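You operate a simulated robot arm through the tools that you are given. There is no shell and no other tool.

You run a simulated robot arm. Do the job below in one go: nothing can be reset, and whatever is moved stays where it is left.

TASK
Finish the test on the rig: pressure off, sort the cap by its result, plug the port.
Fine: release open before the collar is freed; a drop over 0.3 bar goes to the MEND tray, else READY; tighten the collar on the steel plug.

Only the result counts: the job must be done as asked and must still hold three seconds after the hand-in. Knocking over, shifting, dropping, spilling or breaking anything else fails it. Lids that push on must go on centred and level and be pressed home; caps that screw on are set level and turned clockwise until they are tight.

THE ROBOT
A 6-joint arm with a two-finger gripper, fixed in place. Base frame: the origin is at the foot of the arm, x ahead of it, y to its left, z up; the work surface is at about z = 80.6. Readings come in cm, degrees, newtons and seconds.
Its first joint turns from -166.0 to 166.0 degrees. Payload 1.71 kg.
The tool frame sits at the grasp point between the pads (the TCP): z along the fingers, y along the line on which they close. The tips reach 2 cm beyond it. Largest opening 9.6 cm; the body of the gripper starts 11.3 cm behind the TCP.
Orientation is that of the tool frame in the base frame, as [roll, pitch, yaw] about the fixed x, y, z axes, in that order (R = Rz(yaw) Ry(pitch) Rx(roll)). With the fingers straight down and closing along the base's y, the tool's x points along the base's -x, its y along +y and its z along -z.

THE INTERFACE
- The arm moves only by the tool send_rows. Its argument "commands" is a list of rows, each an object of numbers (a shift or turn left out is 0, a gripper value left out holds the last): "tx", "ty", "tz": the shift along the tool's x, y, z in units of 400 mm (1.0 is 400 mm); "wx", "wy", "wz": the turn, a rotation vector about the tool's x, y, z in units of 90 degrees (1.0 is 90 degrees); "claw": the gripper command, from -1 (fully open) to 1 (shut), values between in proportion. In form: [{"tx": .., "ty": .., "tz": .., "wx": .., "wy": .., "wz": .., "claw": ..}, ...]. A call has 1 to 20 rows; each row is the pose to reach, as a shift and turn from the pose commanded when the call began, along the tool's axes at that moment. A call with a number of a shift or a turn outside -1 to 1 is refused whole. A row lasts 0.2 s, in which the tool goes at most 5 cm and 8.6 degrees; a call with a longer step from one row to the next is refused whole, and so is a gripper value outside its range. Where a pose cannot be reached the arm comes as near as it can. A force on the tool above 60 N (or 10 N above the force at the start of the call, whichever is more), or a blocked arm, ends the call early, and 0.2 s more pass. The fingers move at their own pace (about 4.5 cm/s each) and stop on an object; they squeeze with about 21 N. The grip force told is the motor's: it shows also when the fingers shut on nothing. Time passes only in rows, and 0.2 s behind the last, so rows that repeat a pose let the fingers close. The reply holds the time, the measured pose of the TCP, the force on the tool along the base axes, the opening and the grip force, in the units named above and with some noise, with the torque about the TCP (base axes, N m) and any sound that the robot's microphone picked up, and new pictures: "show" is both (left out), scene, wrist or none.
- Cameras (640 x 400 px; columns grow to the right, rows downward): "scene" is fixed at [22.02, -65.09, 139.73]; the picture's right is [0.94, -0.33, 0.00], its down [-0.18, -0.52, -0.84] and it looks along [0.27, 0.79, -0.55] (base axes); focal length 363 px, centre (320, 200). "wrist" rides on the gripper at [6.6, 1.4, -14.5] in the tool frame; the picture's right is [-0.21, 0.98, 0.00], its down [-0.88, -0.18, -0.45] and it looks along [-0.44, -0.09, 0.90] (tool axes); focal length 275 px, centre (320, 200).
- lift_body(by): slides the trunk up (or, below 0, down) by that many cm; the arm rides with it, the base frame stays. It gives what a move gives, with no picture.
- pixel_to_xyz(camera, pixels): for up to 12 pixels [column, row] of the newest picture of that camera ("zoom" is the newest enlarged one), the place [x, y, z] in the base frame of the surface seen there, good to about 0.2 cm. No time passes.
- close_up(camera, box): a new picture of the part [left, top, right, bottom] of that camera's present view, enlarged. No time passes.
- job_done(): hands the job in; it is judged then, once.

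Unless the task says otherwise, let go and move clear before handing in.

The tools are called after "Call:" as name(argument=value, ...) on one line, values as JSON. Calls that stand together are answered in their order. send_rows: Moves the arm, as the interface text tells. Its arguments: {"type":"object","properties":{"commands":{"type":"array","items":{"type":"object","properties":{"tx":{"type":"number"},"ty":{"type":"number"},"tz":{"type":"number"},"wx":{"type":"number"},"wy":{"type":"number"},"wz":{"type":"number"},"claw":{"type":"number"}}}},"show":{"type":"string","enum":["both","scene","wrist","none"]}},"required":["commands"]} The other tools are called the same way: lift_body (by) slides the trunk up or down; pixel_to_xyz (camera, pixels) gives the place of the surface under pixels of a picture; close_up (camera, box) takes an enlarged picture of a part of a camera's view; job_done () hands the job in.

At the start:

```text
time: 0.0
position: [50.81, 18.44, 112.87]
orientation: [-180.0, -0.1, -180.0]
wrist_force: [0.0, 0.6, 0.8]
moment: [0.0, 0.01, 0.0]
finger_gap: 9.58
grip_force: 0.0
trunk travel left (down, up): [-12.5, 26.5]
```

scene: 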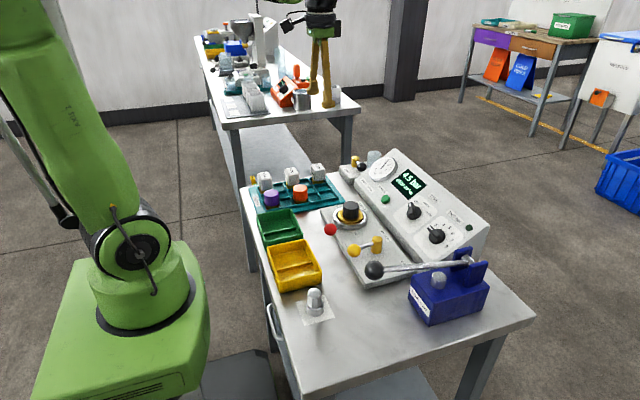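
wrist: 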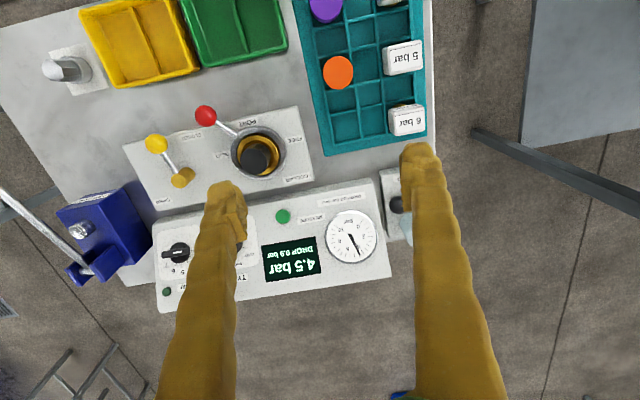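

The wrist picture shows a display at about (290,260) reading 4.5 bar with a drop line, a rig with red and yellow levers, and green and yellow trays. I'll take enlarged views to read the labels.

Call:
close_up(camera="wrist", box=[120, 90, 320, 215])

Call:
close_up(camera="wrist", box=[150, 180, 400, 320])

Call:
close_up(camera="scene", box=[310, 140, 510, 300])

Call:
close_up(camera="scene", box=[240, 155, 400, 335])

```text
3.20 times, centred on (220, 152) of wrist
```

zoom: 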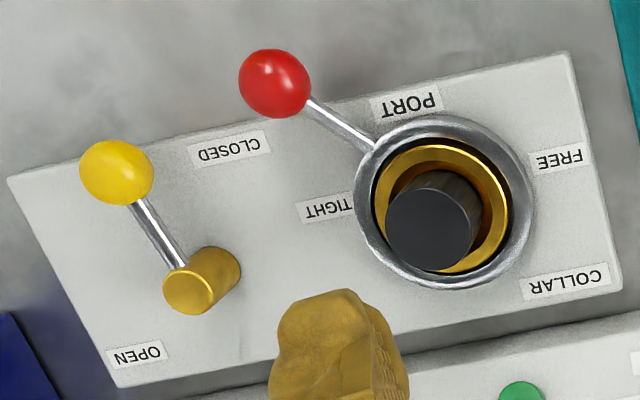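

```text
2.56 times, centred on (275, 250) of wrist
```

zoom: 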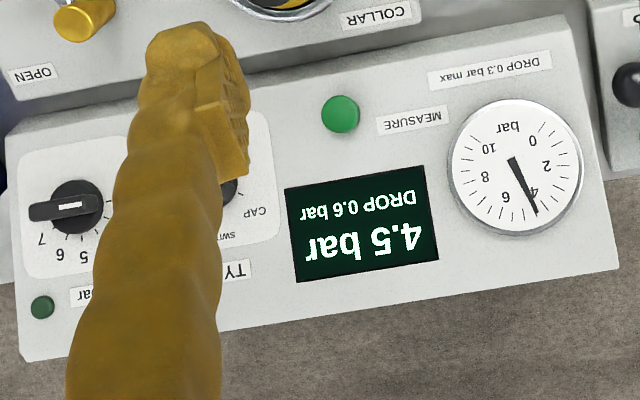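

```text
2.50 times, centred on (410, 220) of scene
```

zoom: 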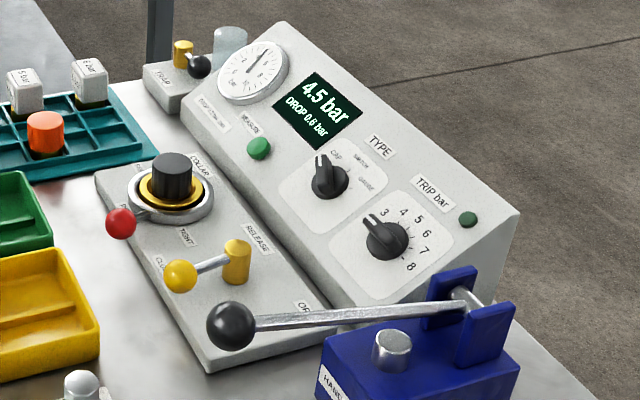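

```text
2.22 times, centred on (320, 245) of scene
```

zoom: 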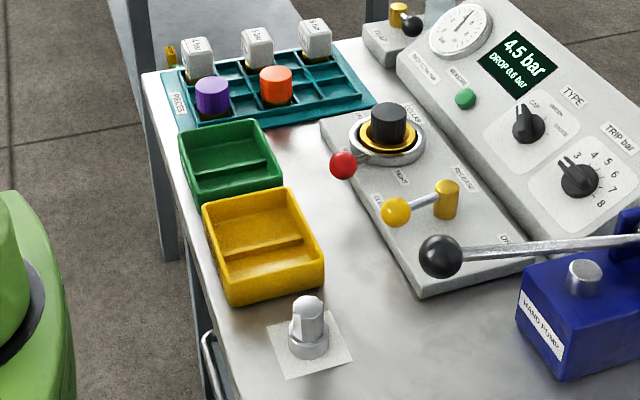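

The display reads DROP 0.6 bar, which is above 0.3, so the cap goes to MEND. I still need to find which tray is labelled MEND, and get the positions of the parts.

Call:
close_up(camera="wrist", box=[20, 0, 300, 110])

Call:
close_up(camera="scene", box=[250, 200, 340, 330])

Call:
pixel_to_xyz(camera="wrist", pixels=[[205, 115], [230, 130], [258, 152], [270, 139], [156, 143], [170, 162], [182, 177], [68, 70], [88, 70], [140, 45], [230, 25], [150, 190]])

Call:
pixel_to_xyz(camera="scene", pixels=[[351, 206], [330, 229], [354, 250], [377, 242], [314, 293], [315, 315], [337, 216], [365, 216], [350, 222], [374, 268], [340, 198], [362, 198]])

```text
2.29 times, centred on (160, 55) of wrist
```

zoom: 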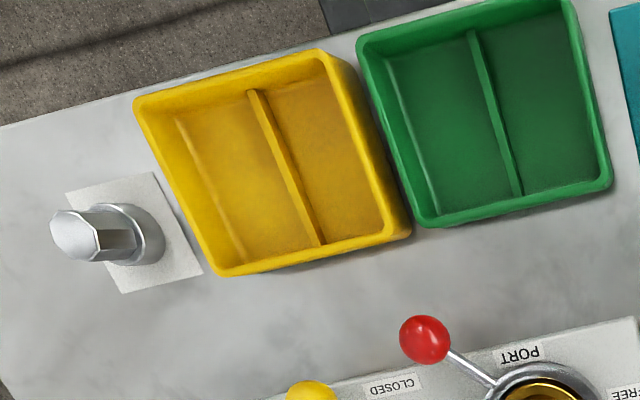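

```text
3.08 times, centred on (295, 265) of scene
```

zoom: 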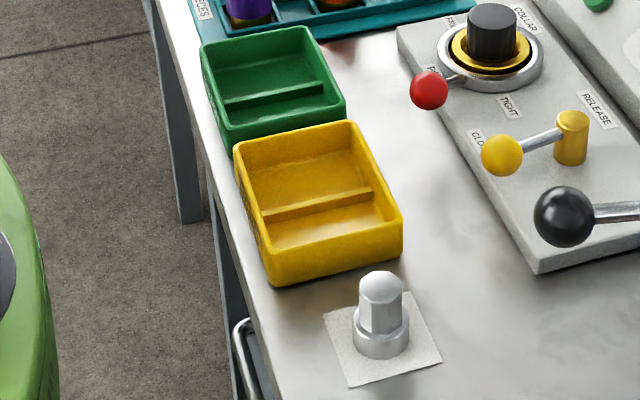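

```text
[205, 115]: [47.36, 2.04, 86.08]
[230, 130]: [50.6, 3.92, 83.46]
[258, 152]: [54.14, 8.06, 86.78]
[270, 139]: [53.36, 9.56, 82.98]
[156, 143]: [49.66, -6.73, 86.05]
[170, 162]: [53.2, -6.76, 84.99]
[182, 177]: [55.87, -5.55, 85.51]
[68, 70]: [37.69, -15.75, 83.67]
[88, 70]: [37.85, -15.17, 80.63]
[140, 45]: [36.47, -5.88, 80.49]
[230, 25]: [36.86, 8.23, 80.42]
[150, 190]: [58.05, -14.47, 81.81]
```

```text
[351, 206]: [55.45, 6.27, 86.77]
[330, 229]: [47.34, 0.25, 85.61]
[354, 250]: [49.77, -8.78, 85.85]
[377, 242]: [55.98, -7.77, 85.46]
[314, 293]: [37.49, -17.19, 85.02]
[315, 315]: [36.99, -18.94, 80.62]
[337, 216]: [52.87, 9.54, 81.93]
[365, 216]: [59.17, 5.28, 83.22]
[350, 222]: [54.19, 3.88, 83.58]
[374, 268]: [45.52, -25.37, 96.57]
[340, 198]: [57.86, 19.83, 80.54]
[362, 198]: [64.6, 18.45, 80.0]
```

The -x faces of the trays, facing the robot, seem to carry dark text seen edge-on at about (262,255) in the scene view. I'll try tight enlargements there first, and look at the port from above.

Call:
close_up(camera="scene", box=[260, 240, 284, 296])

Call:
close_up(camera="scene", box=[252, 208, 276, 252])

Call:
close_up(camera="scene", box=[325, 190, 385, 230])

Call:
pixel_to_xyz(camera="wrist", pixels=[[82, 12], [170, 2], [200, 68], [118, 86], [180, 0], [205, 66], [285, 48], [266, 170], [283, 150], [240, 172], [256, 138], [128, 147]])

```text
7.14 times, centred on (272, 268) of scene
```

zoom: 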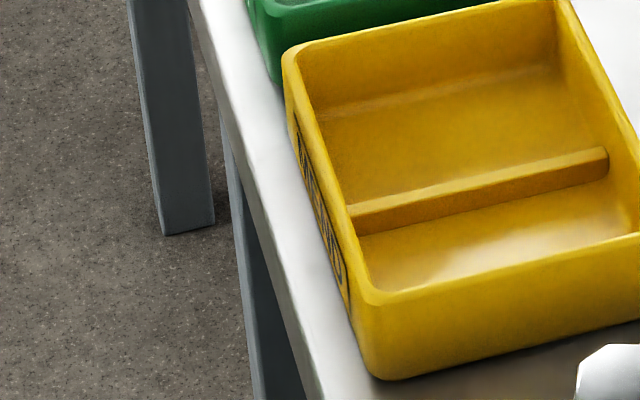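

```text
9.09 times, centred on (264, 230) of scene
```

zoom: 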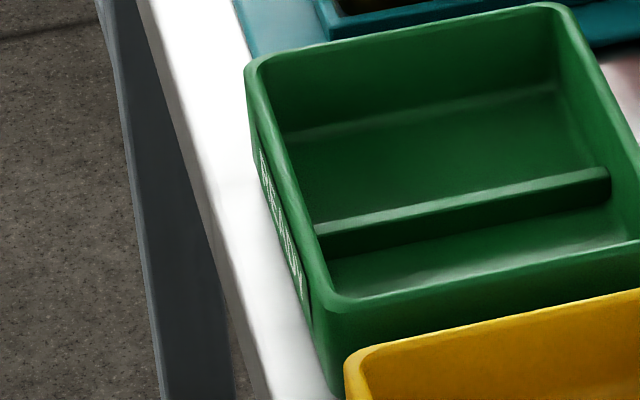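

```text
10.00 times, centred on (355, 210) of scene
```

zoom: 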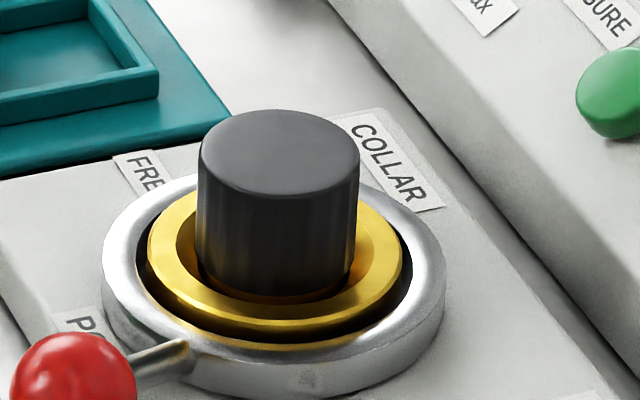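

```text
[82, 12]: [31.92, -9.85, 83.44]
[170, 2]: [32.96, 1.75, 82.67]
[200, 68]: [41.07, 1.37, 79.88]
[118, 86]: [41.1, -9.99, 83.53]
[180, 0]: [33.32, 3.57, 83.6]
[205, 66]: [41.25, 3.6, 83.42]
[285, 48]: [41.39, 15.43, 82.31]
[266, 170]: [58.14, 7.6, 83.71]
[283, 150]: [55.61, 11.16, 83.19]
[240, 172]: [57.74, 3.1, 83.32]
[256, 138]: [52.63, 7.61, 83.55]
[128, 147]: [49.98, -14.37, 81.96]
```

The drop is 0.6 bar, and the yellow tray's edge-on text looks like MEND, but I want to be sure. I'll pull the arm back and tilt the wrist camera to read the tray fronts.

Call:
send_rows(commands=[{"tx": 0.07, "ty": -0.05, "tz": 0.02, "wy": -0.028}, {"tx": 0.14, "ty": -0.1, "tz": 0.04, "wy": -0.056}, {"tx": 0.21, "ty": -0.15, "tz": 0.06, "wy": -0.084}, {"tx": 0.28, "ty": -0.2, "tz": 0.08, "wy": -0.111}, {"tx": 0.35, "ty": -0.26, "tz": 0.1, "wy": -0.14}, {"tx": 0.42, "ty": -0.31, "tz": 0.12, "wy": -0.168}, {"tx": 0.49, "ty": -0.36, "tz": 0.14, "wy": -0.195}, {"tx": 0.57, "ty": -0.41, "tz": 0.17, "wy": -0.222}, {"tx": 0.57, "ty": -0.41, "tz": 0.17, "wy": -0.222}])

```text
time: 2.0
position: [28.69, 2.47, 106.96]
orientation: [179.9, 20.5, -180.0]
wrist_force: [0.3, 0.2, 0.3]
moment: [-0.02, 0.05, 0.02]
finger_gap: 9.6
grip_force: 0.0
out of reach, approached as far as the arm can: row 8, 9
trunk travel left (down, up): [-12.5, 26.5]
```

scene: 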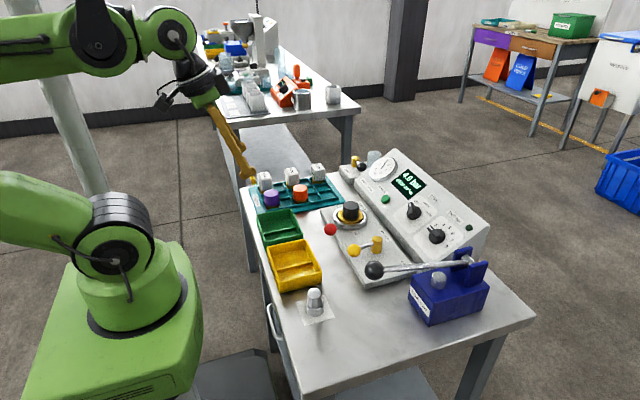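
wrist: 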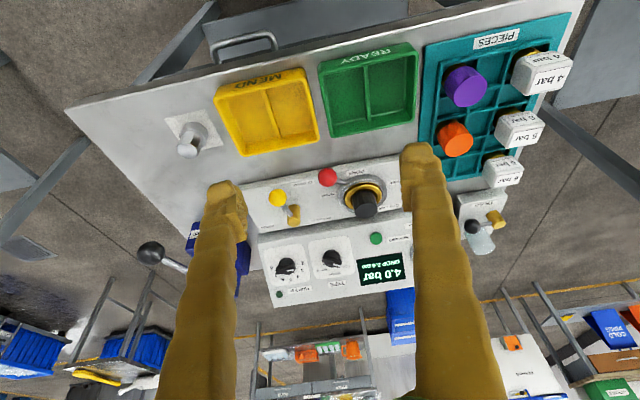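

Yellow is MEND at (262,78) and green is READY at (365,55). The display now reads about 4.0 bar, so I'll check the drop line again.

Call:
close_up(camera="scene", box=[370, 150, 450, 220])

Call:
close_up(camera="wrist", box=[230, 150, 420, 310])

Call:
close_up(camera="wrist", box=[150, 40, 430, 170])

Call:
pixel_to_xyz(camera="wrist", pixels=[[327, 177], [278, 198], [293, 210], [293, 222], [363, 208], [364, 195], [190, 148], [150, 253], [187, 125], [215, 232], [365, 178], [385, 195]])

```text
5.71 times, centred on (410, 185) of scene
```

zoom: 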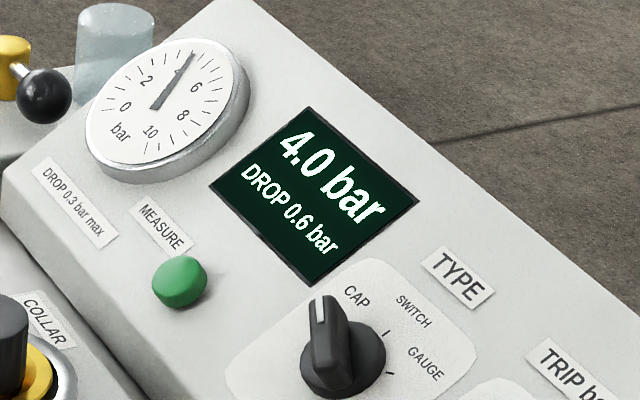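

```text
2.50 times, centred on (325, 230) of wrist
```

zoom: 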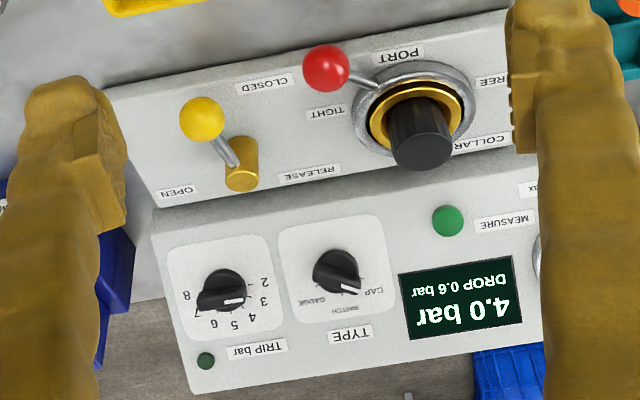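

```text
2.29 times, centred on (290, 105) of wrist
```

zoom: 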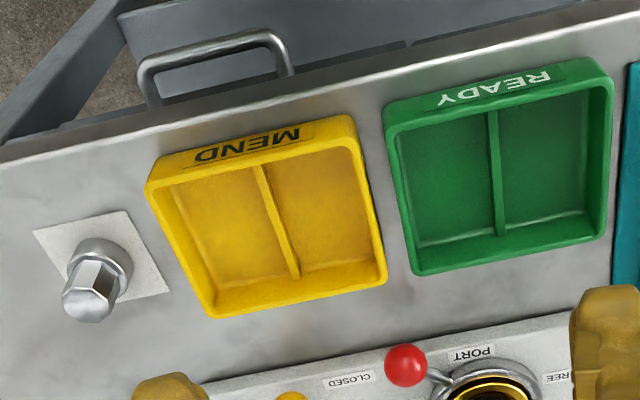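

```text
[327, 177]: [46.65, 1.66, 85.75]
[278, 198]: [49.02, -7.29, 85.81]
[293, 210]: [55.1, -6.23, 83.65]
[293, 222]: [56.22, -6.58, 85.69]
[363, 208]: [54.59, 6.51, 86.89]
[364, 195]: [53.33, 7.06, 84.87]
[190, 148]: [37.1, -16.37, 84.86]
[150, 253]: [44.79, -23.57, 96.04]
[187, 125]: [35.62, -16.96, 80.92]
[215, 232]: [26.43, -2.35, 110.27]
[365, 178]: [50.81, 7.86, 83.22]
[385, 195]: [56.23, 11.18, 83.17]
```

Drop stays at 0.6 bar on the display while pressure falls, so yellow/MEND is the right tray. I'll return to a vertical tool above the rig and measure the levers, labels and pump precisely.

Call:
send_rows(commands=[{"tx": -0.08, "ty": -0.02, "tz": 0.03, "wy": 0.045}, {"tx": -0.16, "ty": -0.04, "tz": 0.06, "wy": 0.09}, {"tx": -0.24, "ty": -0.06, "tz": 0.09, "wy": 0.135}, {"tx": -0.32, "ty": -0.08, "tz": 0.12, "wy": 0.18}, {"tx": -0.382, "ty": -0.087, "tz": 0.143, "wy": 0.222}, {"tx": -0.382, "ty": -0.087, "tz": 0.143, "wy": 0.222}])

```text
time: 3.4
position: [43.2, -1.15, 107.49]
orientation: [-180.0, 1.4, -180.0]
wrist_force: [0.5, -0.1, -0.7]
moment: [0.03, -0.01, -0.01]
finger_gap: 9.61
grip_force: 0.0
trunk travel left (down, up): [-12.5, 26.5]
```

scene: 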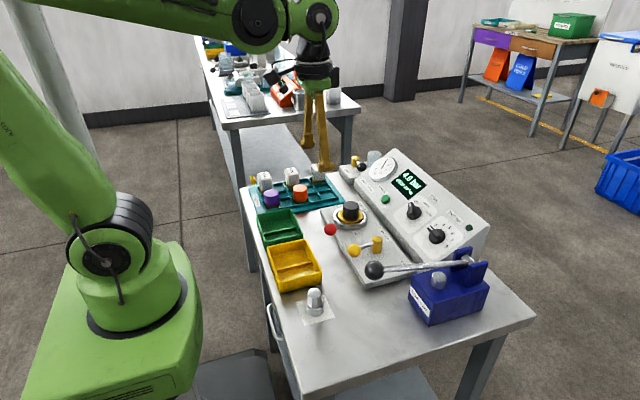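
wrist: 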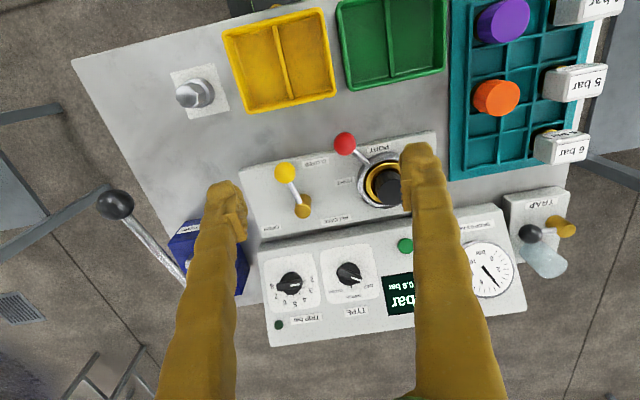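

The view shows the release lever at (286,175), red collar lever ball at (345,143), plug at (195,93), pump rod at (120,205)–(185,280). I'll get precise coordinates.

Call:
pixel_to_xyz(camera="wrist", pixels=[[286, 173], [302, 211], [345, 143], [315, 160], [271, 229], [344, 181], [118, 204], [150, 243], [175, 270], [200, 222], [240, 250], [185, 235]])

Call:
close_up(camera="wrist", box=[230, 120, 420, 240])

```text
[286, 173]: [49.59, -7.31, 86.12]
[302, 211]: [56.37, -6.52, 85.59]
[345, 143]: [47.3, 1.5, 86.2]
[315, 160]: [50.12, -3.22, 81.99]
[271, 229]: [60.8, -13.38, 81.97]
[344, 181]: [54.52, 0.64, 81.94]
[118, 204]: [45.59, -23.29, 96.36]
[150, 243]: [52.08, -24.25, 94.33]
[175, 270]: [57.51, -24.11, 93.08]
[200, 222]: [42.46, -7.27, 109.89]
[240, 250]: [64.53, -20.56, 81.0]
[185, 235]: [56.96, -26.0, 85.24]
```

```text
3.33 times, centred on (325, 180) of wrist
```

zoom: 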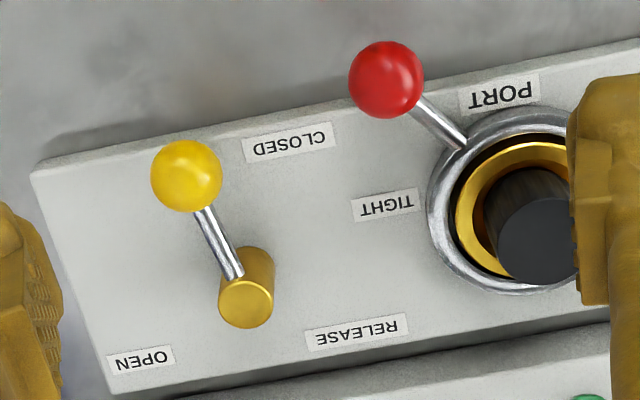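

The CLOSED and OPEN labels sit at (50.1,-3.2) and (60.8,-13.4) around the pivot (56.3,-6.6), so the release lever must swing from -x toward -y and +x. I'll hold still to let the arm settle and partly close the fingers before approaching the yellow ball.

Call:
send_rows(commands=[{"claw": -0.2}, {"claw": -0.2}, {"claw": -0.2}], show="none")

```text
time: 4.2
position: [44.31, -1.09, 106.96]
orientation: [-179.9, 0.9, 179.9]
wrist_force: [-0.7, -0.9, 0.6]
moment: [0.0, -0.13, 0.01]
finger_gap: 5.76
grip_force: 0.0
trunk travel left (down, up): [-12.5, 26.5]
```

Settled at (44.3,-1.1,107) with a 5.8 cm gap. I'll move to just above the yellow ball.

Call:
send_rows(commands=[{"tx": -0.03, "ty": -0.03, "tz": 0.07, "wy": 0.005}, {"tx": -0.06, "ty": -0.07, "tz": 0.14, "wy": 0.01}, {"tx": -0.09, "ty": -0.1, "tz": 0.21, "wy": 0.01}, {"tx": -0.12, "ty": -0.13, "tz": 0.28, "wy": 0.01}, {"tx": -0.142, "ty": -0.162, "tz": 0.35, "wy": 0.01}, {"tx": -0.142, "ty": -0.162, "tz": 0.35, "wy": 0.01}, {"tx": -0.142, "ty": -0.162, "tz": 0.35, "wy": 0.01}])

```text
time: 5.8
position: [50.16, -7.93, 93.09]
orientation: [-179.9, 0.1, -180.0]
wrist_force: [-0.9, -0.3, 0.3]
moment: [-0.02, -0.06, 0.0]
finger_gap: 5.78
grip_force: 0.0
trunk travel left (down, up): [-12.5, 26.5]
```

scene: 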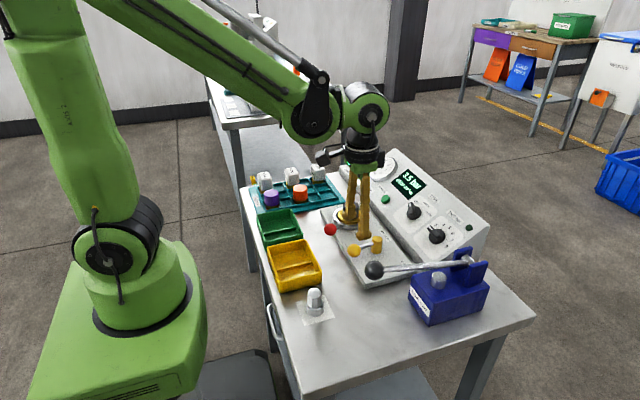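
wrist: 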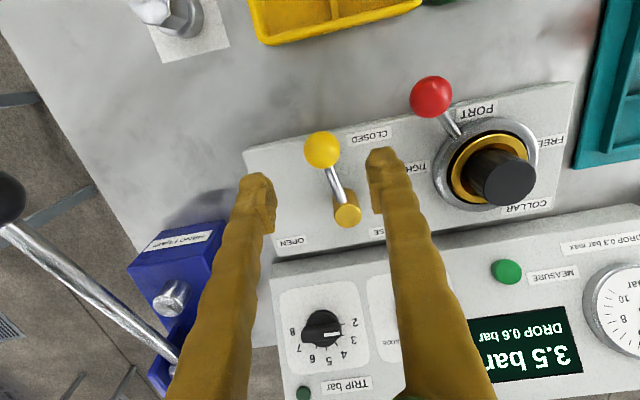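

The yellow ball (322,150) is between the finger lines and the collar is fully visible at (487,168). I'll measure the collar and cap from this view before going down.

Call:
close_up(camera="wrist", box=[400, 60, 580, 220])

Call:
pixel_to_xyz(camera="wrist", pixels=[[322, 150], [347, 214], [430, 96], [455, 130], [501, 178], [435, 170], [538, 160], [483, 120], [490, 207], [552, 141], [480, 185], [530, 175]])

```text
2.50 times, centred on (490, 140) of wrist
```

zoom: 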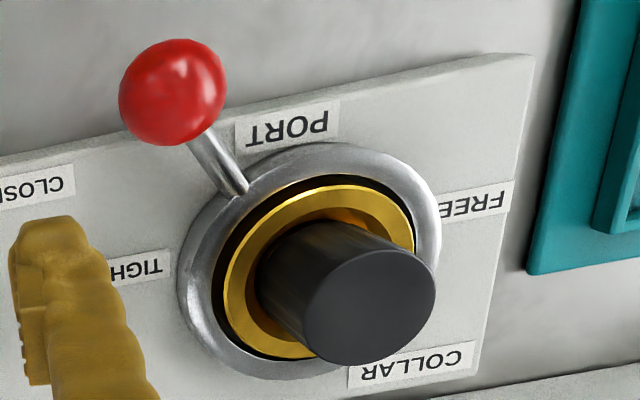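

```text
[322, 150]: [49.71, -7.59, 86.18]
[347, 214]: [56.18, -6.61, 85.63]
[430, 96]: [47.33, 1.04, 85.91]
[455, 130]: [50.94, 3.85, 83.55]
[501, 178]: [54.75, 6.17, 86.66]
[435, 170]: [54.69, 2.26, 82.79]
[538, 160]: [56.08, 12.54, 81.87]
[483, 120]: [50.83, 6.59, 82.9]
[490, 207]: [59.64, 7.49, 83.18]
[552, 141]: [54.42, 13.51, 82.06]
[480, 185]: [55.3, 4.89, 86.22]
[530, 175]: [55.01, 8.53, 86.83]
```

The collar centre comes out near (55.2,6.7) with radius 4.4, and the cap top is at z≈86.8. I'll now lower onto the yellow ball (50.0,-7.6,85) and grip it.

Call:
send_rows(commands=[{"tx": 0.002, "ty": 0.006, "tz": 0.08, "claw": -0.2}, {"tx": 0.004, "ty": 0.008, "tz": 0.15, "claw": -0.2}, {"tx": 0.004, "ty": 0.008, "tz": 0.193, "claw": -0.2}, {"tx": 0.004, "ty": 0.008, "tz": 0.193, "claw": -0.2}, {"tx": 0.004, "ty": 0.008, "tz": 0.193, "claw": 0.8}, {"tx": 0.004, "ty": 0.008, "tz": 0.193, "claw": 0.8}, {"tx": 0.004, "ty": 0.008, "tz": 0.193, "claw": 0.8}, {"tx": 0.004, "ty": 0.008, "tz": 0.193, "claw": 0.8}])

```text
time: 7.6
position: [50.41, -7.52, 85.13]
orientation: [-179.9, -0.2, 179.8]
wrist_force: [-1.9, -16.0, -5.9]
moment: [-0.1, 0.02, -0.11]
finger_gap: 2.83
grip_force: 35.2
trunk travel left (down, up): [-12.5, 26.5]
```

scene: 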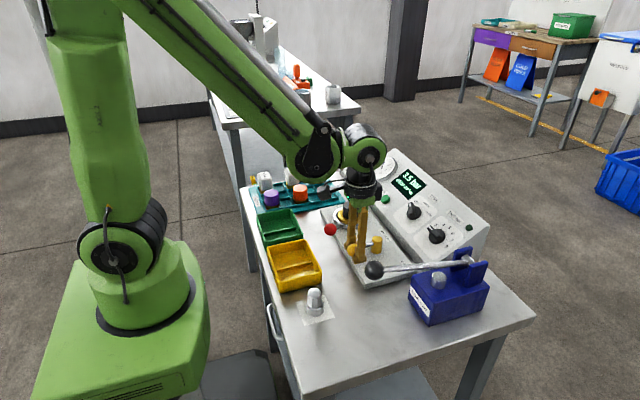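
wrist: 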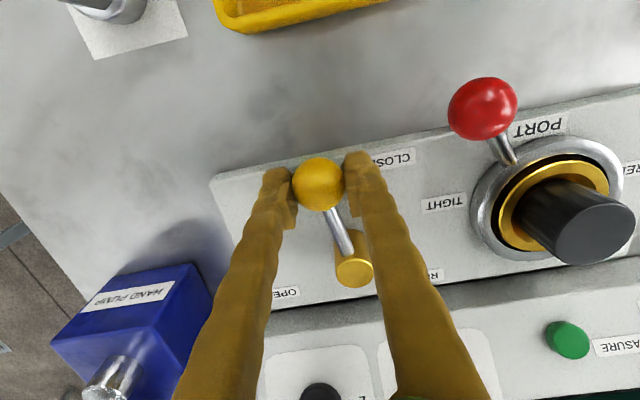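

The ball is gripped (gap 2.83, matching its 2.6–2.8 diameter). I'll swing it along its arc around the pivot, first to about 48°.

Call:
send_rows(commands=[{"tx": -0.005, "ty": -0.0214, "wz": -0.0889, "claw": 0.8}, {"tx": -0.0128, "ty": -0.0419, "wz": -0.1778, "claw": 0.8}, {"tx": -0.0235, "ty": -0.0612, "wz": -0.2667, "claw": 0.8}, {"tx": -0.0367, "ty": -0.0787, "wz": -0.3556, "claw": 0.8}, {"tx": -0.0522, "ty": -0.0942, "wz": -0.4444, "claw": 0.8}, {"tx": -0.0698, "ty": -0.1075, "wz": -0.5333, "claw": 0.8}, {"tx": -0.0698, "ty": -0.1075, "wz": -0.5333, "claw": 0.8}])

```text
time: 9.2
position: [53.35, -11.7, 85.16]
orientation: [179.8, -0.1, -132.0]
wrist_force: [-4.0, -0.4, -23.2]
moment: [0.2, -0.22, 0.23]
finger_gap: 2.82
grip_force: 34.4
trunk travel left (down, up): [-12.5, 26.5]
```

scene: 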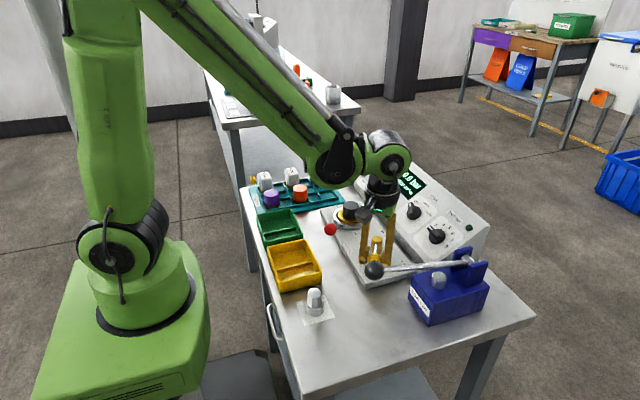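
wrist: 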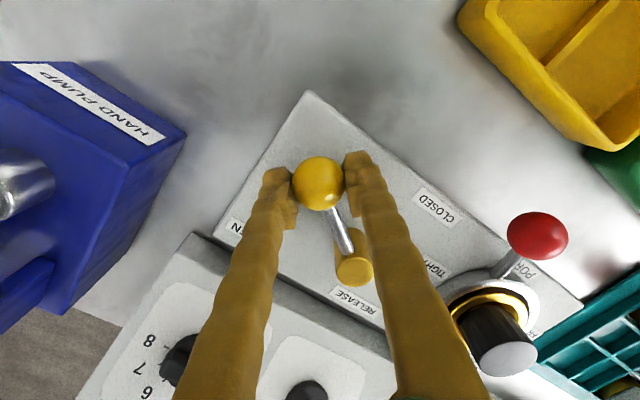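

The pressure display reads 0.0 now and the lever is moving freely with the grip. I'll continue the same arc toward the open stop.

Call:
send_rows(commands=[{"tx": -0.005, "ty": -0.0214, "wz": -0.0889, "claw": 0.8}, {"tx": -0.0128, "ty": -0.0419, "wz": -0.1778, "claw": 0.8}, {"tx": -0.0235, "ty": -0.0612, "wz": -0.2667, "claw": 0.8}, {"tx": -0.0235, "ty": -0.0612, "wz": -0.2667, "claw": 0.8}])

```text
time: 10.2
position: [55.8, -12.61, 85.12]
orientation: [-180.0, 0.0, -108.0]
wrist_force: [6.2, 12.3, 0.0]
moment: [0.36, -0.14, -0.25]
finger_gap: 2.83
grip_force: 34.8
trunk travel left (down, up): [-12.5, 26.5]
```

scene: 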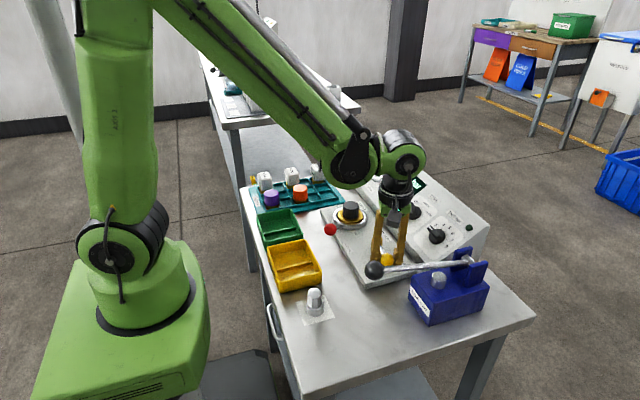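
wrist: 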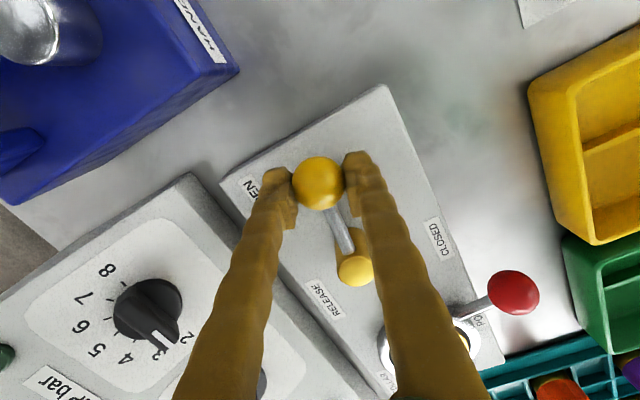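

The lever is now pointing nearly -y, and no stop is felt yet. I'll continue in small steps, leaving the console edge clear.

Call:
send_rows(commands=[{"tx": -0.002, "ty": -0.0108, "wz": -0.0444, "claw": 0.8}, {"tx": -0.005, "ty": -0.0214, "wz": -0.0889, "claw": 0.8}, {"tx": -0.0085, "ty": -0.032, "wz": -0.1333, "claw": 0.8}, {"tx": -0.0085, "ty": -0.032, "wz": -0.1333, "claw": 0.8}])

```text
time: 11.2
position: [56.65, -12.66, 85.23]
orientation: [179.8, 0.0, -96.0]
wrist_force: [-48.8, 15.2, -21.0]
moment: [-0.11, -0.02, -0.14]
finger_gap: 2.82
grip_force: 35.6
trunk travel left (down, up): [-12.5, 26.5]
```

scene: 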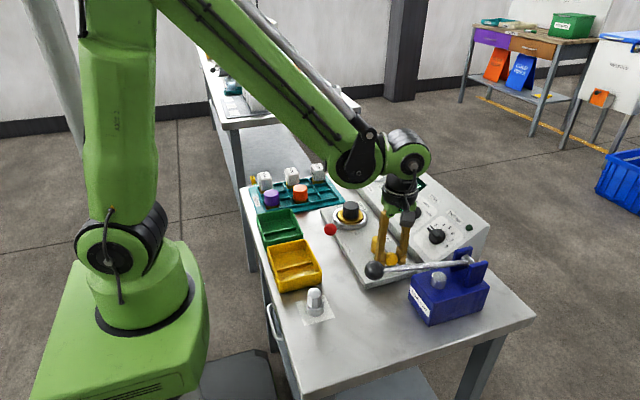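
wrist: 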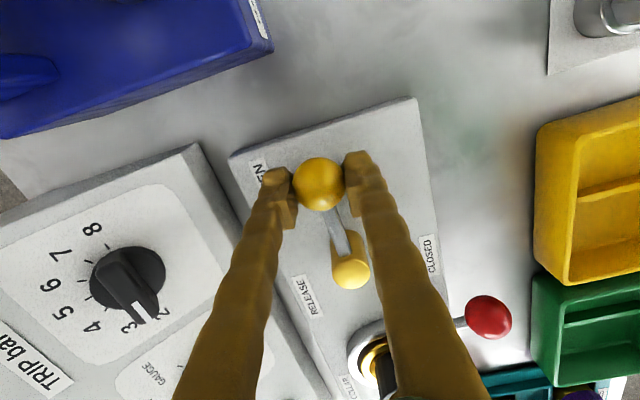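

A force of -49 N along x shows the lever is against its open stop. I'll open the fingers slightly and lift straight up.

Call:
send_rows(commands=[{"ty": -0.026, "tx": -0.0085, "wz": 0.0, "claw": 0.1}, {"ty": 0.004, "claw": 0.1}, {"ty": 0.004, "claw": 0.1}, {"ty": 0.004, "tz": -0.03, "claw": 0.1}, {"ty": 0.004, "tz": -0.1, "claw": 0.1}, {"ty": 0.004, "tz": -0.2, "claw": 0.1}, {"ty": 0.004, "tz": -0.3, "claw": 0.1}, {"ty": 0.004, "tz": -0.3, "claw": 0.1}])

```text
time: 13.0
position: [56.63, -12.51, 97.24]
orientation: [180.0, 0.0, -96.0]
wrist_force: [-0.4, 0.1, 0.0]
moment: [0.01, -0.03, -0.01]
finger_gap: 4.34
grip_force: 0.1
trunk travel left (down, up): [-12.5, 26.5]
```

scene: 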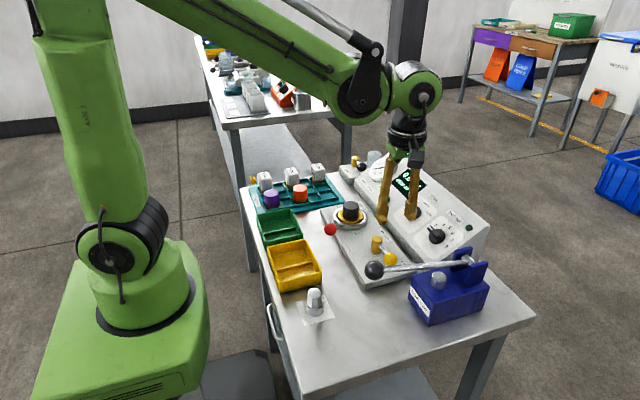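
wrist: 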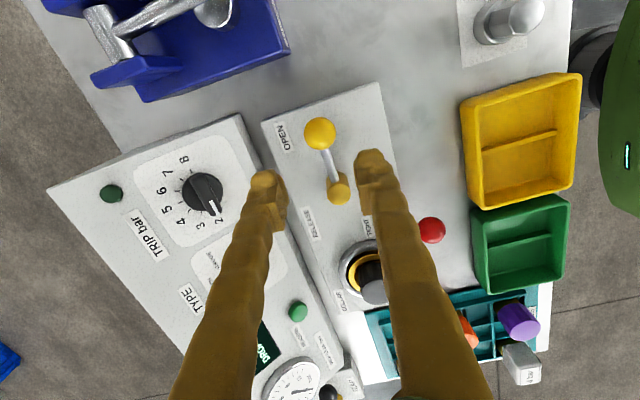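

The lever stays at OPEN at (320,135) in the wrist view. Next I'll move above the red collar ball at (47.6,1.4), turning the tool to match that lever's direction.

Call:
send_rows(commands=[{"tx": -0.046, "ty": 0.037, "tz": 0.005, "wz": 0.08, "claw": -0.2}, {"tx": -0.092, "ty": 0.075, "tz": 0.01, "wz": 0.16, "claw": -0.2}, {"tx": -0.138, "ty": 0.112, "tz": 0.02, "wz": 0.24, "claw": -0.2}, {"tx": -0.184, "ty": 0.149, "tz": 0.03, "wz": 0.32, "claw": -0.2}, {"tx": -0.23, "ty": 0.186, "tz": 0.04, "wz": 0.4, "claw": -0.2}, {"tx": -0.276, "ty": 0.224, "tz": 0.05, "wz": 0.48, "claw": -0.2}, {"tx": -0.322, "ty": 0.261, "tz": 0.055, "wz": 0.544, "claw": -0.2}, {"tx": -0.322, "ty": 0.261, "tz": 0.055, "wz": 0.544, "claw": -0.2}, {"tx": -0.322, "ty": 0.261, "tz": 0.055, "wz": 0.544, "claw": -0.2}])

```text
time: 15.0
position: [47.81, 1.64, 94.9]
orientation: [179.9, -0.1, -144.9]
wrist_force: [-0.2, -0.5, 0.3]
moment: [0.03, 0.02, 0.01]
finger_gap: 5.75
grip_force: 0.1
trunk travel left (down, up): [-12.5, 26.5]
```

scene: 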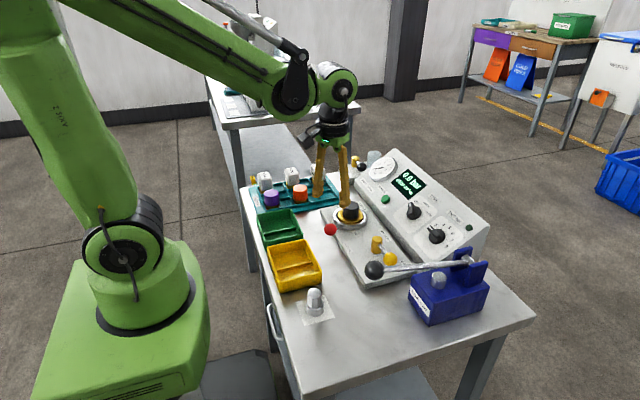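
wrist: 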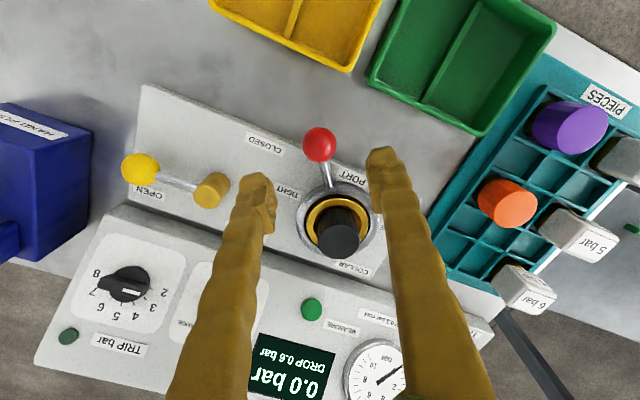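

The display now shows 0.0 bar with DROP 0.6. I'll remeasure the red ball, collar, cap and nearby tray edges before going down.

Call:
pixel_to_xyz(camera="wrist", pixels=[[319, 144], [331, 186], [338, 239], [300, 228], [371, 228], [335, 184], [335, 256], [446, 205], [485, 133], [430, 235], [530, 60], [505, 212]])

Call:
close_up(camera="wrist", box=[270, 120, 400, 280])

```text
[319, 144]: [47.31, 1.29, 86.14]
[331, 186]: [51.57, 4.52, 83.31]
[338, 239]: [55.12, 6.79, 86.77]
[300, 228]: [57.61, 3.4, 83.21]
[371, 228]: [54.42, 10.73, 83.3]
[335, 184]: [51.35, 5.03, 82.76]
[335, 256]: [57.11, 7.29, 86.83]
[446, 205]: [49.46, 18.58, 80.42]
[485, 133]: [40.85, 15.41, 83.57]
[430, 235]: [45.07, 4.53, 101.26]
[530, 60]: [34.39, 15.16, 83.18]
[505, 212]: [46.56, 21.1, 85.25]
```

```text
2.50 times, centred on (335, 200) of wrist
```

zoom: 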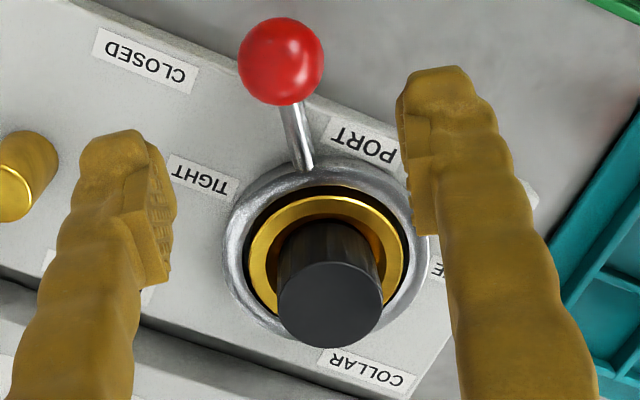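

The ball centre is about (47.6,1.35,84.9) and there is room on both sides. I'll lower and grip the red ball.

Call:
send_rows(commands=[{"tx": 0.004, "ty": -0.001, "tz": 0.08, "claw": -0.2}, {"tx": 0.0075, "ty": -0.002, "tz": 0.16, "claw": -0.2}, {"tx": 0.0075, "ty": -0.002, "tz": 0.22, "claw": -0.2}, {"tx": 0.0075, "ty": -0.002, "tz": 0.2425, "claw": -0.2}, {"tx": 0.0075, "ty": -0.002, "tz": 0.2425, "claw": -0.2}, {"tx": 0.0075, "ty": -0.002, "tz": 0.2425, "claw": 0.8}, {"tx": 0.0075, "ty": -0.002, "tz": 0.2425, "claw": 0.8}, {"tx": 0.0075, "ty": -0.002, "tz": 0.2425, "claw": 0.8}, {"tx": 0.0075, "ty": -0.002, "tz": 0.2425, "claw": 0.8}])

```text
time: 17.0
position: [47.52, 1.3, 85.36]
orientation: [179.9, -0.1, -144.8]
wrist_force: [-21.3, 28.5, -11.3]
moment: [0.49, -0.09, 0.32]
finger_gap: 2.87
grip_force: 35.3
trunk travel left (down, up): [-12.5, 26.5]
```

scene: 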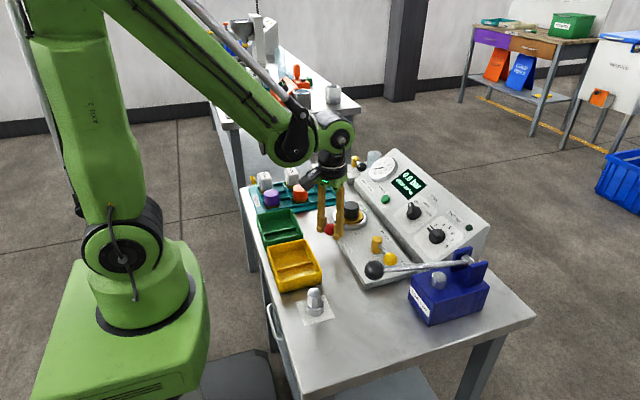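
wrist: 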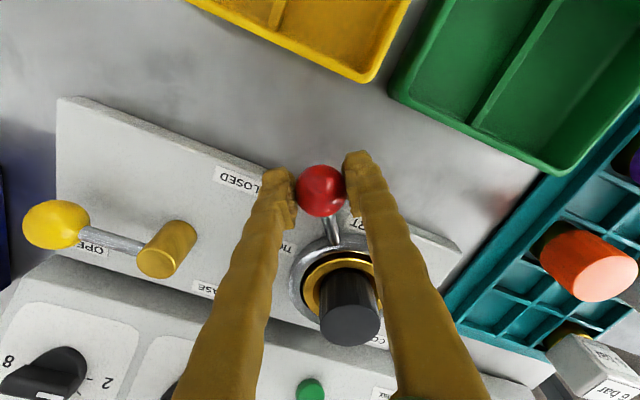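

The ball is gripped, and the sideways force shows the lever is against its tight stop, so it must go the other way (clockwise from above, toward FREE). I'll swing it 40° along the arc.

Call:
send_rows(commands=[{"tx": -0.0023, "ty": 0.0323, "wz": 0.0889, "claw": 0.8}, {"tx": -0.009, "ty": 0.0639, "wz": 0.1778, "claw": 0.8}, {"tx": -0.02, "ty": 0.0943, "wz": 0.2667, "claw": 0.8}, {"tx": -0.0352, "ty": 0.1228, "wz": 0.3556, "claw": 0.8}, {"tx": -0.0542, "ty": 0.149, "wz": 0.4444, "claw": 0.8}, {"tx": -0.0542, "ty": 0.149, "wz": 0.4444, "claw": 0.8}])

```text
time: 18.4
position: [45.96, 7.12, 85.47]
orientation: [-179.9, -0.2, 174.9]
wrist_force: [-23.2, 2.1, -38.6]
moment: [0.04, 0.25, 0.03]
finger_gap: 2.9
grip_force: 34.5
trunk travel left (down, up): [-12.5, 26.5]
```

scene: 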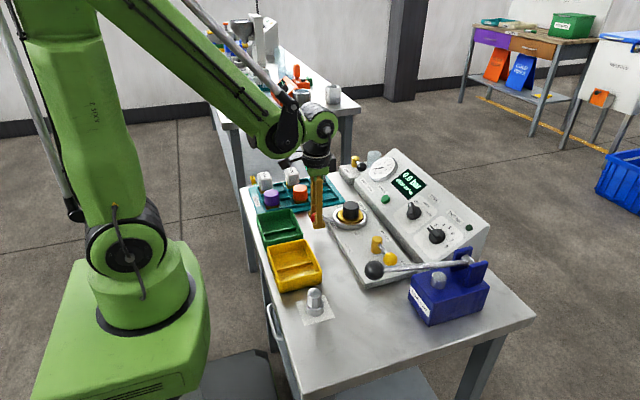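
wrist: 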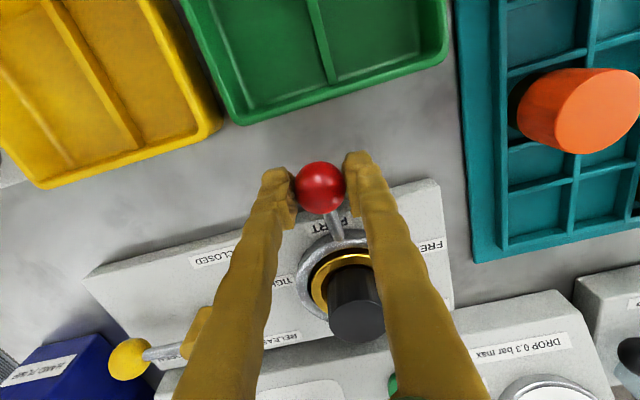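

The lever has turned 40° with no stop yet; a -39 N vertical pull suggests I'm slightly high. I'll drop by 2 mm, ease outward, and continue the arc.

Call:
send_rows(commands=[{"tx": 0.003, "ty": 0.0, "tz": 0.006, "wz": 0.0, "claw": 0.8}, {"tx": 0.0007, "ty": 0.0323, "tz": 0.006, "wz": 0.0889, "claw": 0.8}, {"tx": -0.006, "ty": 0.0639, "tz": 0.006, "wz": 0.1778, "claw": 0.8}, {"tx": -0.006, "ty": 0.0639, "tz": 0.006, "wz": 0.1778, "claw": 0.8}])

```text
time: 19.4
position: [46.45, 9.71, 85.07]
orientation: [180.0, 0.0, 159.0]
wrist_force: [2.7, 1.9, 33.1]
moment: [0.05, 0.01, 0.04]
finger_gap: 2.81
grip_force: 35.4
trunk travel left (down, up): [-12.5, 26.5]
```

scene: 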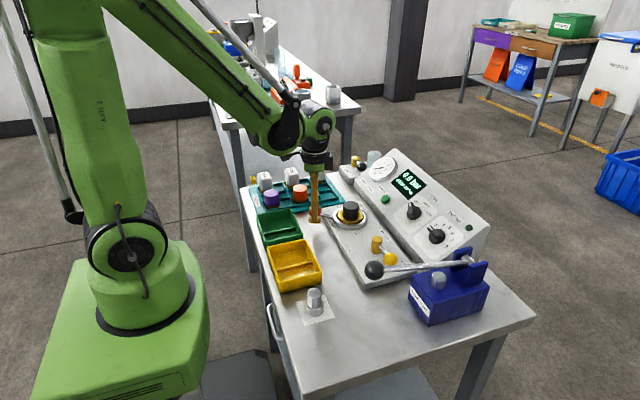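
wrist: 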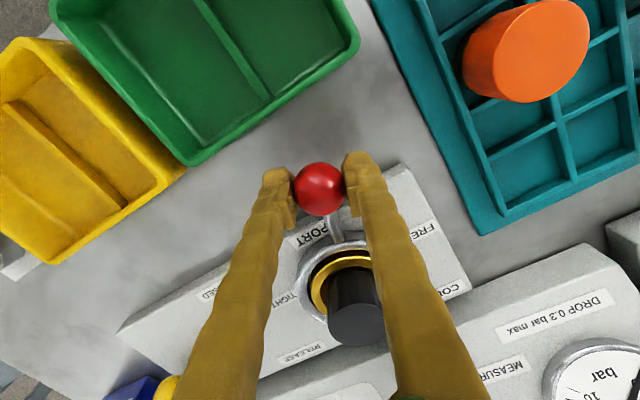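

The lever is at about 159° and still free; vertical equilibrium is near z=85.25. I'll continue in small steps toward the FREE stop.

Call:
send_rows(commands=[{"tx": -0.0006, "ty": 0.0162, "tz": -0.003, "wz": 0.0444, "claw": 0.8}, {"tx": -0.0023, "ty": 0.0323, "tz": -0.003, "wz": 0.0889, "claw": 0.8}, {"tx": -0.005, "ty": 0.0482, "tz": -0.003, "wz": 0.1333, "claw": 0.8}, {"tx": -0.009, "ty": 0.0639, "tz": -0.003, "wz": 0.1778, "claw": 0.8}, {"tx": -0.009, "ty": 0.0639, "tz": -0.003, "wz": 0.1778, "claw": 0.8}])

```text
time: 20.6
position: [47.8, 12.03, 85.25]
orientation: [-179.9, -0.1, 142.9]
wrist_force: [-20.7, 13.5, -18.5]
moment: [0.06, 0.13, -0.04]
finger_gap: 2.82
grip_force: 34.8
trunk travel left (down, up): [-12.5, 26.5]
```

scene: 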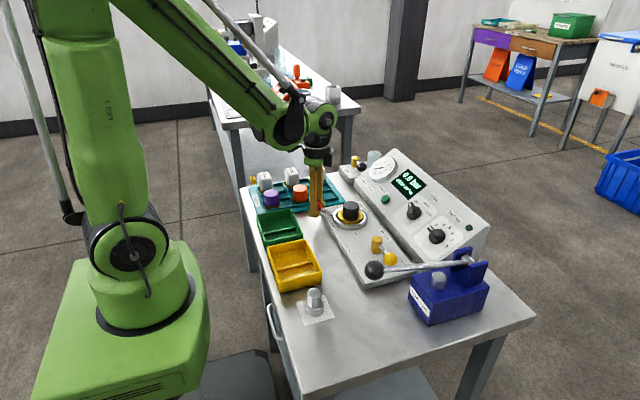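
wrist: 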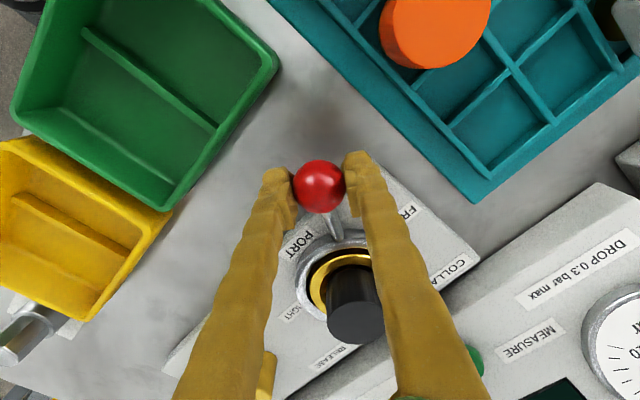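

There is still no tangential resistance and the teal rack is clear of the right finger. I'll continue a bit further.

Call:
send_rows(commands=[{"tx": 0.002, "ty": 0.0162, "wz": 0.0444, "claw": 0.8}, {"tx": 0.001, "ty": 0.0323, "wz": 0.0889, "claw": 0.8}, {"tx": -0.002, "ty": 0.0482, "wz": 0.1333, "claw": 0.8}, {"tx": -0.002, "ty": 0.0482, "wz": 0.1333, "claw": 0.8}])

```text
time: 21.2
position: [47.0, 12.45, 85.68]
orientation: [179.8, 0.7, 135.8]
wrist_force: [18.1, -13.7, -22.9]
moment: [-0.23, -0.44, -0.05]
finger_gap: 3.04
grip_force: 35.4
trunk travel left (down, up): [-12.5, 26.5]
stopped in row 2: the force on the tool passed its limit at 66 N (the readings are from after the stop); the commanded pose is now the measured one
```

scene: 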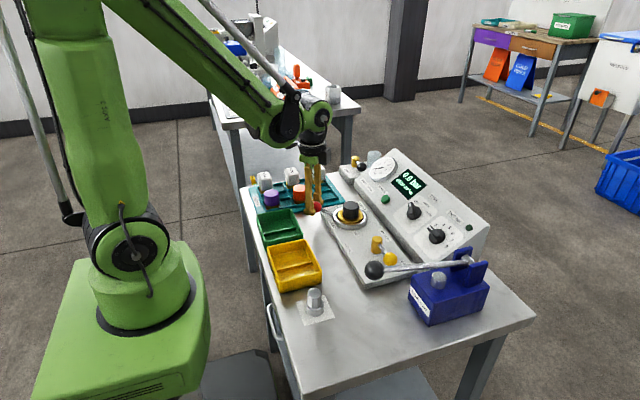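
wrist: 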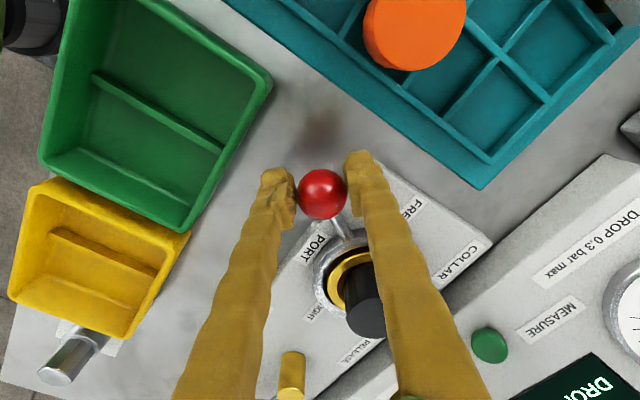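

The force limit tripped at about 143°, which is the FREE stop, mirroring the tight position. I'll let go and rise.

Call:
send_rows(commands=[{"claw": 0.0}, {"claw": -0.2}, {"claw": -0.2}, {"claw": -0.2, "tz": -0.03}, {"claw": -0.2, "tz": -0.12}, {"claw": -0.2, "tz": -0.22}, {"claw": -0.2, "tz": -0.32}, {"claw": -0.2, "tz": -0.32}])

```text
time: 23.0
position: [46.76, 12.48, 98.74]
orientation: [179.9, 0.6, 135.9]
wrist_force: [0.2, 0.7, -0.6]
moment: [0.01, 0.0, -0.04]
finger_gap: 5.74
grip_force: 0.1
trunk travel left (down, up): [-12.5, 26.5]
```

scene: 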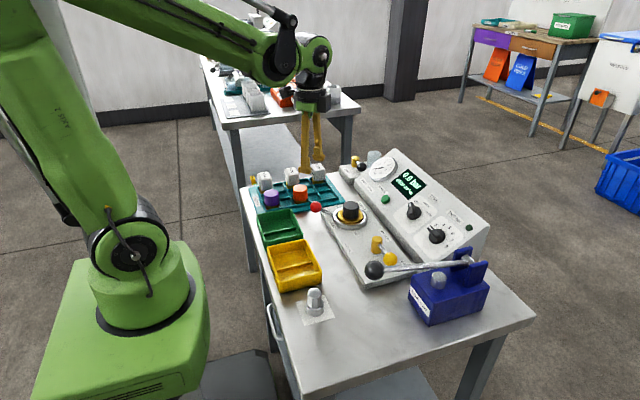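
wrist: 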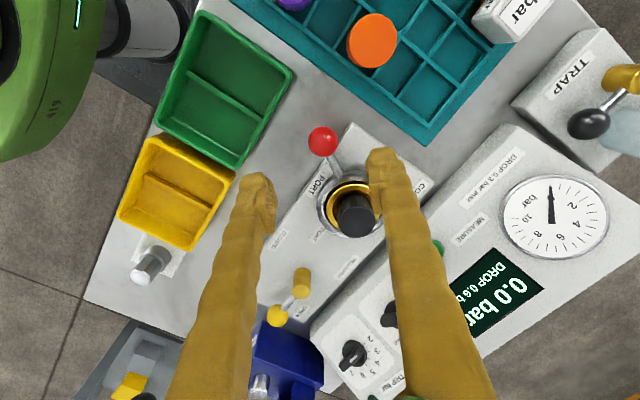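

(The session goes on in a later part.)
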